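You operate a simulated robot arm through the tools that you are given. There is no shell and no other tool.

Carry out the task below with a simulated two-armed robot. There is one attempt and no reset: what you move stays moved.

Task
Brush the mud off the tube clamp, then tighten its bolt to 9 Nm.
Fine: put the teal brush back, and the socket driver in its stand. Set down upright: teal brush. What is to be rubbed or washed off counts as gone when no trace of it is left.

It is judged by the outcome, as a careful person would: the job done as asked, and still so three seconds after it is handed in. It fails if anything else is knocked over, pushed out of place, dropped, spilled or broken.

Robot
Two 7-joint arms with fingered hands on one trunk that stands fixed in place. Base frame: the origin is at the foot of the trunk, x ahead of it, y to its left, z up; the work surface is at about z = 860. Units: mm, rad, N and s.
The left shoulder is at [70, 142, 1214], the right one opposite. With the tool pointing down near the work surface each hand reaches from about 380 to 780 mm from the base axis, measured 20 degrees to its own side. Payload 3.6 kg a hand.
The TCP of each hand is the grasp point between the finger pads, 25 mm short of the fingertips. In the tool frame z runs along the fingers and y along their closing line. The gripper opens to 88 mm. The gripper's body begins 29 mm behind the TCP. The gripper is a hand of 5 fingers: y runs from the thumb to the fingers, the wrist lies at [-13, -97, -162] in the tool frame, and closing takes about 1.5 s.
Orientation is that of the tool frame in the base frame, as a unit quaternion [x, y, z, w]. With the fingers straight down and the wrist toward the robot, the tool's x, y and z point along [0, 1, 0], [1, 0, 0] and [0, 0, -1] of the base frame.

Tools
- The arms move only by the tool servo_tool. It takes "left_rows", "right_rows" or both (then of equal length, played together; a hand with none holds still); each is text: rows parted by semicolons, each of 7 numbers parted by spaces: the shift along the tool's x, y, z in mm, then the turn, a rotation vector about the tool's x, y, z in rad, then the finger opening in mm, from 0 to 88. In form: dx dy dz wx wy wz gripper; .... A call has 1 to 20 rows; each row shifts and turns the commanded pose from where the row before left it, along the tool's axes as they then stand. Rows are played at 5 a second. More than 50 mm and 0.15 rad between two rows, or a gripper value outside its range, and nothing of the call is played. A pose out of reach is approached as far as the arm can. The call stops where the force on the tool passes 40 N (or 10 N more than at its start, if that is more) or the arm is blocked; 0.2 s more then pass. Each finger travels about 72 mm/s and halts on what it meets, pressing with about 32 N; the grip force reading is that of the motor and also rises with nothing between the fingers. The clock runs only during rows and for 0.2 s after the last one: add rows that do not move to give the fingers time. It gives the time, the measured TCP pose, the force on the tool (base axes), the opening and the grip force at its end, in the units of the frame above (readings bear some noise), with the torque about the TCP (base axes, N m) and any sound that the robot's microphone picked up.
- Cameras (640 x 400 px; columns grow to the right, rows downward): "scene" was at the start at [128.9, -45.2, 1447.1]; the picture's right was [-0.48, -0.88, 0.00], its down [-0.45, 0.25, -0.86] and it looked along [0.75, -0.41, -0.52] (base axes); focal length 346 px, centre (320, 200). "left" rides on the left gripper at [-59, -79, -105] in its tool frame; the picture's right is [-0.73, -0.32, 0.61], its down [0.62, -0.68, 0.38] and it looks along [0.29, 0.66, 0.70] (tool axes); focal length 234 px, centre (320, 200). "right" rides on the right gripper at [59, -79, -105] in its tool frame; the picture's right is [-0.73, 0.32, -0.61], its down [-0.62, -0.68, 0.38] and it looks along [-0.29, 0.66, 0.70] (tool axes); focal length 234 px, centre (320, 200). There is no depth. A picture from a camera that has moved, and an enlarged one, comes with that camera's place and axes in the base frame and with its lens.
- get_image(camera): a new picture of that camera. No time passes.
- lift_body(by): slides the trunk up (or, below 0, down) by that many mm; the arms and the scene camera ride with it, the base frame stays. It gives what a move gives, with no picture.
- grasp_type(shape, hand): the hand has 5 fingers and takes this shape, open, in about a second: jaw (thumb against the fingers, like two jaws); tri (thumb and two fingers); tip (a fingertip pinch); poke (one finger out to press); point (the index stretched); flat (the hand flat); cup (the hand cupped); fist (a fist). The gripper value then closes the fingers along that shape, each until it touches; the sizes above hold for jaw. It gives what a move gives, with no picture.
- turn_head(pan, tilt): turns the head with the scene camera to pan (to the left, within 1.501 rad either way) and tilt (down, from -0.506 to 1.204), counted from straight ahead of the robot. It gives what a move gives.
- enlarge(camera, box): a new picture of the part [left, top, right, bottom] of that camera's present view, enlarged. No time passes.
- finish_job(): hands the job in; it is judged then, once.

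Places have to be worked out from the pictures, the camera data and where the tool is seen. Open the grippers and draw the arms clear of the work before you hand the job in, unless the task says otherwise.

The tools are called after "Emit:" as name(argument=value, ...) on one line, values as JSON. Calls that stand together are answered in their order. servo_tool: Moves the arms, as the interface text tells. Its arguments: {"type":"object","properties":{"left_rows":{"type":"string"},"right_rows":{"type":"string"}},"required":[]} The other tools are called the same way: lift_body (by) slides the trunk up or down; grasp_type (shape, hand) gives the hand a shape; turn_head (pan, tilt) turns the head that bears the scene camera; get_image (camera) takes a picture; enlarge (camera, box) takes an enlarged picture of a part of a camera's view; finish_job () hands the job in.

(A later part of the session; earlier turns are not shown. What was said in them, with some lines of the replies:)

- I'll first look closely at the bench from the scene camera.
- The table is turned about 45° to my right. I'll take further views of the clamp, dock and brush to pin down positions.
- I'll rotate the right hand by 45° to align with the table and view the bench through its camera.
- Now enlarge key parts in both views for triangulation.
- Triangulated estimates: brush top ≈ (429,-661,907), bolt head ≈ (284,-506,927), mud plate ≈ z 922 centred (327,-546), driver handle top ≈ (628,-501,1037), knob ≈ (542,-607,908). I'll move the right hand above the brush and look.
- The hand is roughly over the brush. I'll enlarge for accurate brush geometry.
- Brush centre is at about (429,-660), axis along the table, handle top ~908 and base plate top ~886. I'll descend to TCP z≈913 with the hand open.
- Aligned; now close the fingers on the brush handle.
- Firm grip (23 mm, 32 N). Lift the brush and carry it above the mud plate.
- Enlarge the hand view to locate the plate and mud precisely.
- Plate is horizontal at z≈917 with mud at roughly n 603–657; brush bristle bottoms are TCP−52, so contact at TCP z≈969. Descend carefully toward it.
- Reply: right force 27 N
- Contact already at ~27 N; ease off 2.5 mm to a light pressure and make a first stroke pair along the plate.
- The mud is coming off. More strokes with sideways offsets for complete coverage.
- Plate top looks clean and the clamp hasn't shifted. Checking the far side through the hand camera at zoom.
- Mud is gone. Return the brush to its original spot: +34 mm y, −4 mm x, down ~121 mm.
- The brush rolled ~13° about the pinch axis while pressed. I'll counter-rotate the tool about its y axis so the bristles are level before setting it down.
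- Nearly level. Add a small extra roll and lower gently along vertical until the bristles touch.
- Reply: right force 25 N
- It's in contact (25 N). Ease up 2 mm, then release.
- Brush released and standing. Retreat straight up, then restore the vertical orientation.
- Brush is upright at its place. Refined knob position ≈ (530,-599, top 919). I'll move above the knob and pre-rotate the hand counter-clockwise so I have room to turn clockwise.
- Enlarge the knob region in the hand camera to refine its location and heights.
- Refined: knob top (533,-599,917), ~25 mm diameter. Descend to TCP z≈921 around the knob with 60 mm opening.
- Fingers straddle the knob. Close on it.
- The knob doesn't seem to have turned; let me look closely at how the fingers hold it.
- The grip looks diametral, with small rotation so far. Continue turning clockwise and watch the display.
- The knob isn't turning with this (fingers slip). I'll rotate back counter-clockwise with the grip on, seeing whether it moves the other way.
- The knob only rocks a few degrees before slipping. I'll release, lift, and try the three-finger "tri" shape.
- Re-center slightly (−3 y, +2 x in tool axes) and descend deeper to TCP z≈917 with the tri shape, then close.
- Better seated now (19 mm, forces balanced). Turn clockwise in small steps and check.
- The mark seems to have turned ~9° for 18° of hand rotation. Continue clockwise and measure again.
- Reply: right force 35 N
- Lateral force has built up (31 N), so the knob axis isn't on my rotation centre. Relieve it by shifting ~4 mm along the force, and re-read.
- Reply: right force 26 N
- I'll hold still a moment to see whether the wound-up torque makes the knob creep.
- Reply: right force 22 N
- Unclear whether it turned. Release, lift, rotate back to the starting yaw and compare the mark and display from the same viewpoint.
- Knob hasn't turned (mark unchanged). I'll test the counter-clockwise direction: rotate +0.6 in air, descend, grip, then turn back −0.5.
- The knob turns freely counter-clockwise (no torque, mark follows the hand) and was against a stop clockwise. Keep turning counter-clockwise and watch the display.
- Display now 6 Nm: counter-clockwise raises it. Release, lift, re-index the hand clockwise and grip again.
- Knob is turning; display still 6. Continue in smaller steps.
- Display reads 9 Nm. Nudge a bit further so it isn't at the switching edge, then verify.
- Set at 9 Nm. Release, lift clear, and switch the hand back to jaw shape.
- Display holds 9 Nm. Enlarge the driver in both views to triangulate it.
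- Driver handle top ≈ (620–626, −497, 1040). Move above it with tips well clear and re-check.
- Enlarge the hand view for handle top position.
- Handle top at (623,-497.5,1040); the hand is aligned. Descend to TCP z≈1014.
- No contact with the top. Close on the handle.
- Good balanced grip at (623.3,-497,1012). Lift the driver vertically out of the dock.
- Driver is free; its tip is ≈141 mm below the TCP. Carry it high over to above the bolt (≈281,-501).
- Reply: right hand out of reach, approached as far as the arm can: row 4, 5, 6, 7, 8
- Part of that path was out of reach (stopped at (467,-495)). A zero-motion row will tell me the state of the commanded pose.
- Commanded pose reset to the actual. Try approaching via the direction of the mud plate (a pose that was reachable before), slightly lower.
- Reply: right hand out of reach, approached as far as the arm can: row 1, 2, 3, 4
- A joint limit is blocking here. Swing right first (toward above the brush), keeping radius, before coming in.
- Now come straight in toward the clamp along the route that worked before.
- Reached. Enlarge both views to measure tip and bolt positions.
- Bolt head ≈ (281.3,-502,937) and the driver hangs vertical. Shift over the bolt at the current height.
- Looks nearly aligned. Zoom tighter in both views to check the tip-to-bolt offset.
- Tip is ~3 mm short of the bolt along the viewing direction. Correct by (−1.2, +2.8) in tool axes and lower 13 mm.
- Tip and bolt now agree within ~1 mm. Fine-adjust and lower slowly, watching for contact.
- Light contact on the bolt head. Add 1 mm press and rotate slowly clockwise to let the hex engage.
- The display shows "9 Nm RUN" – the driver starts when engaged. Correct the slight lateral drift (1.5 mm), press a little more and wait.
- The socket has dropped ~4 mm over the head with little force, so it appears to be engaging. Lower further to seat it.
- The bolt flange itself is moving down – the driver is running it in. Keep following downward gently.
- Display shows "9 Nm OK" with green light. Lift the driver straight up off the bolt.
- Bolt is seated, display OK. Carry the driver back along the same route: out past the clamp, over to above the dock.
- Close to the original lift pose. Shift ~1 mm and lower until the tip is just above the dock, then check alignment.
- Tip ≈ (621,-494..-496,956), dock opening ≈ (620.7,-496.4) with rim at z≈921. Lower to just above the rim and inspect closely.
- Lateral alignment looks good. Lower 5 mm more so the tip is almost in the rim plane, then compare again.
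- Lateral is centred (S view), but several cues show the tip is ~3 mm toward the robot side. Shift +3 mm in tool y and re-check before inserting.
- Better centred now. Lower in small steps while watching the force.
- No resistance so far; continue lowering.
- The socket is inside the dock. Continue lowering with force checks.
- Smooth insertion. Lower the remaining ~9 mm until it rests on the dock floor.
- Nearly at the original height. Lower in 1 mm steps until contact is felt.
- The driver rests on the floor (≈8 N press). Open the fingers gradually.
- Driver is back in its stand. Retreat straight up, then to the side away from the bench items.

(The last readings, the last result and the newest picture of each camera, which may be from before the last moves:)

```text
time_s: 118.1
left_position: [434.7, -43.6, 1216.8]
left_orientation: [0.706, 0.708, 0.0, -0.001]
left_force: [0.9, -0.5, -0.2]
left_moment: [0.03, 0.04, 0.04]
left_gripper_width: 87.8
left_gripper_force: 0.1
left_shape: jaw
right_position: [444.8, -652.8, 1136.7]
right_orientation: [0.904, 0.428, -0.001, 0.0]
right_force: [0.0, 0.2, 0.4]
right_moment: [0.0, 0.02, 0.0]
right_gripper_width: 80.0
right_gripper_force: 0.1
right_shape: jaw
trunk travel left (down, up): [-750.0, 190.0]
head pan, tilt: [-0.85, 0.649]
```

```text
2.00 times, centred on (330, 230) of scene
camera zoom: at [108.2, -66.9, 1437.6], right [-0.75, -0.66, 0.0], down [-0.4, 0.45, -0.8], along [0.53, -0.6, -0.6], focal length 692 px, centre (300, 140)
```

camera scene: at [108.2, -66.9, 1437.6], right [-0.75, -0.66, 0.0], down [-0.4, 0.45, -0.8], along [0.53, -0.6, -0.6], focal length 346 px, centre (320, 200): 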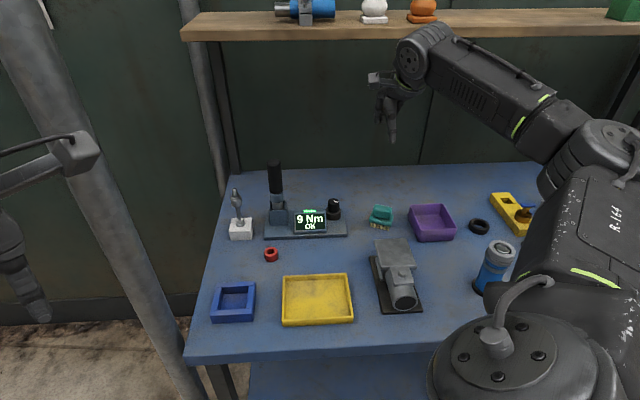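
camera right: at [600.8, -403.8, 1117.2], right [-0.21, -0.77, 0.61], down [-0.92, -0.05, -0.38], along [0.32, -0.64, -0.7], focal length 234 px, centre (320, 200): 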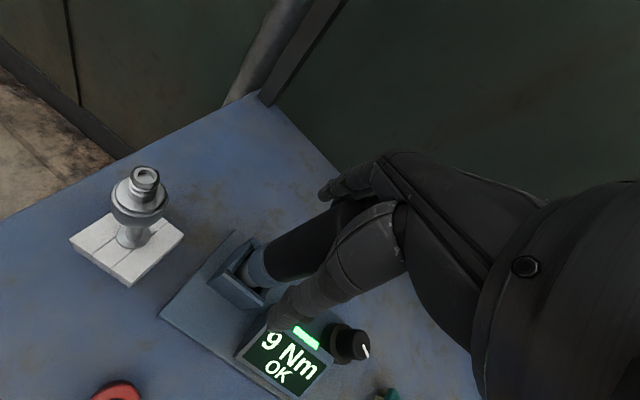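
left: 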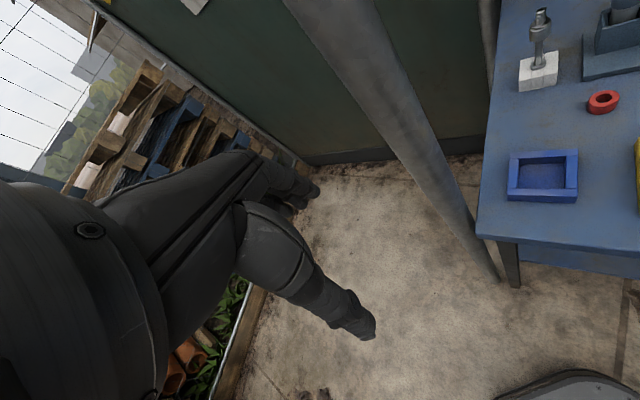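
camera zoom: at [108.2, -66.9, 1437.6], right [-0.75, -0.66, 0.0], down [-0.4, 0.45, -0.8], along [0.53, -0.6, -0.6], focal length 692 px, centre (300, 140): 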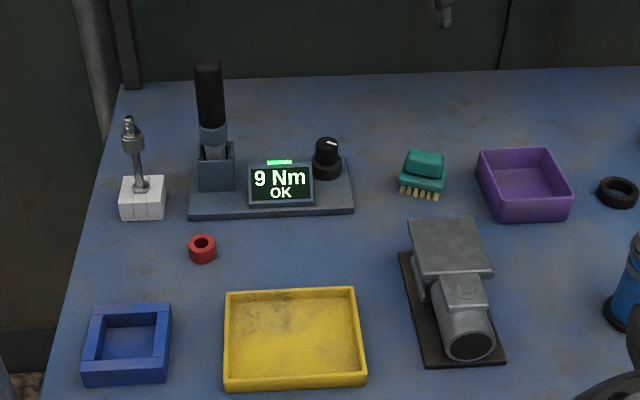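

Everything is in place. Zoom for a last mud check, and draw the arm further back and up.

Emit:
servo_tool(right_rows="3 -30 -28 0 0 0 88; 3 -30 -28 0 0 0 88; 3 -30 -28 0 0 0 88; 3 -30 -28 0 0 0 88; 0 0 0 0 0 0 88; 0 0 0 0 0 0 88")

Emit:
turn_head(pan=-1.1, tilt=0.75)

Emit:
enlarge(camera="scene", box=[290, 180, 370, 270])

Emit:
get_image(camera="scene")

Emit:
enlarge(camera="right", box=[140, 160, 300, 300])

```text
time_s: 119.5
left_position: [434.0, -44.3, 1216.3]
left_orientation: [0.706, 0.708, 0.0, 0.0]
left_force: [-0.2, -0.3, -0.6]
left_moment: [0.03, -0.01, -0.03]
left_gripper_width: 87.6
left_gripper_force: 0.0
left_shape: jaw
right_position: [359.0, -568.8, 1249.5]
right_orientation: [0.904, 0.428, 0.0, 0.0]
right_force: [0.4, 0.1, -0.2]
right_moment: [0.0, 0.0, -0.02]
right_gripper_width: 87.9
right_gripper_force: 0.0
right_shape: jaw
trunk travel left (down, up): [-750.0, 190.0]
head pan, tilt: [-0.85, 0.649]
```

```text
time_s: 120.3
left_position: [433.7, -43.0, 1216.3]
left_orientation: [0.707, 0.708, 0.0, 0.0]
left_force: [0.0, -0.5, 0.1]
left_moment: [0.02, -0.03, -0.01]
left_gripper_width: 87.7
left_gripper_force: 0.0
left_shape: jaw
right_position: [358.9, -568.8, 1249.1]
right_orientation: [0.904, 0.428, 0.0, 0.0]
right_force: [-0.3, -0.4, 0.5]
right_moment: [-0.01, 0.0, 0.01]
right_gripper_width: 87.9
right_gripper_force: 0.1
right_shape: jaw
trunk travel left (down, up): [-750.0, 190.0]
head pan, tilt: [-1.1, 0.75]
```

```text
4.44 times, centred on (330, 225) of scene
camera zoom: at [87.5, -75.5, 1429.1], right [-0.89, -0.45, 0.0], down [-0.31, 0.61, -0.73], along [0.33, -0.65, -0.68], focal length 1538 px, centre (276, 89)
```

zoom: 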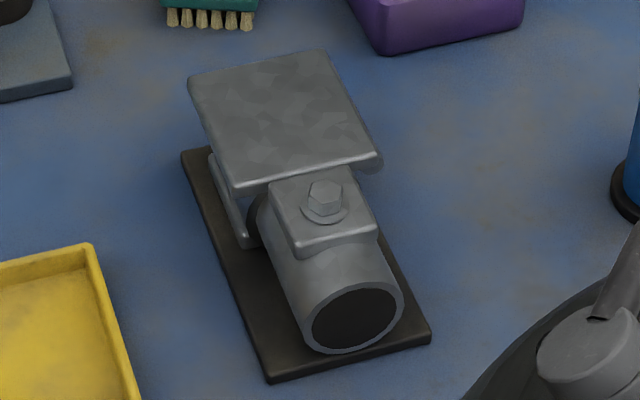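

```text
taken
camera scene: at [87.5, -75.5, 1429.1], right [-0.89, -0.45, 0.0], down [-0.31, 0.61, -0.73], along [0.33, -0.65, -0.68], focal length 346 px, centre (320, 200)
```

scene: 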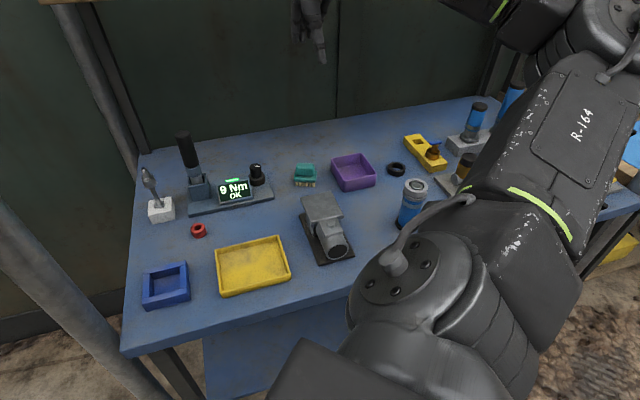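

```text
2.86 times, centred on (220, 230) of right
camera zoom: at [335.6, -474.2, 1354.3], right [-0.21, -0.77, 0.61], down [-0.92, -0.05, -0.38], along [0.32, -0.64, -0.7], focal length 669 px, centre (606, 114)
```

zoom: 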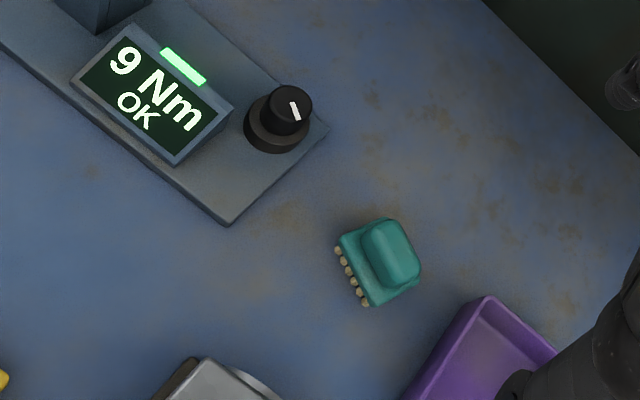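

The clamp is clean and hasn't moved. The display reads 9 Nm OK, the driver is in its stand, and the brush is upright at its place, turned slightly from how it stood. Both hands are open and clear, so I'm handing in the job.

Emit:
finish_job()

```text
The job is handed in.
```

The mud is off the tube clamp, and its bolt is tightened: the station's display reads "9 Nm OK". I checked the cleaned plate from two cameras and saw no trace of mud.

- **Brush:** it stands upright on its bristles within about 7 mm of where it was. It is turned roughly 10–15° from how it stood, because it rotated a little in the grip during brushing.
- **Driver:** it is back in its stand, resting on the floor of the holder.
- **Everything else:** nothing else was moved apart from the torque knob, which I turned from 4 Nm to 9 Nm. Both hands are open and clear of the work.
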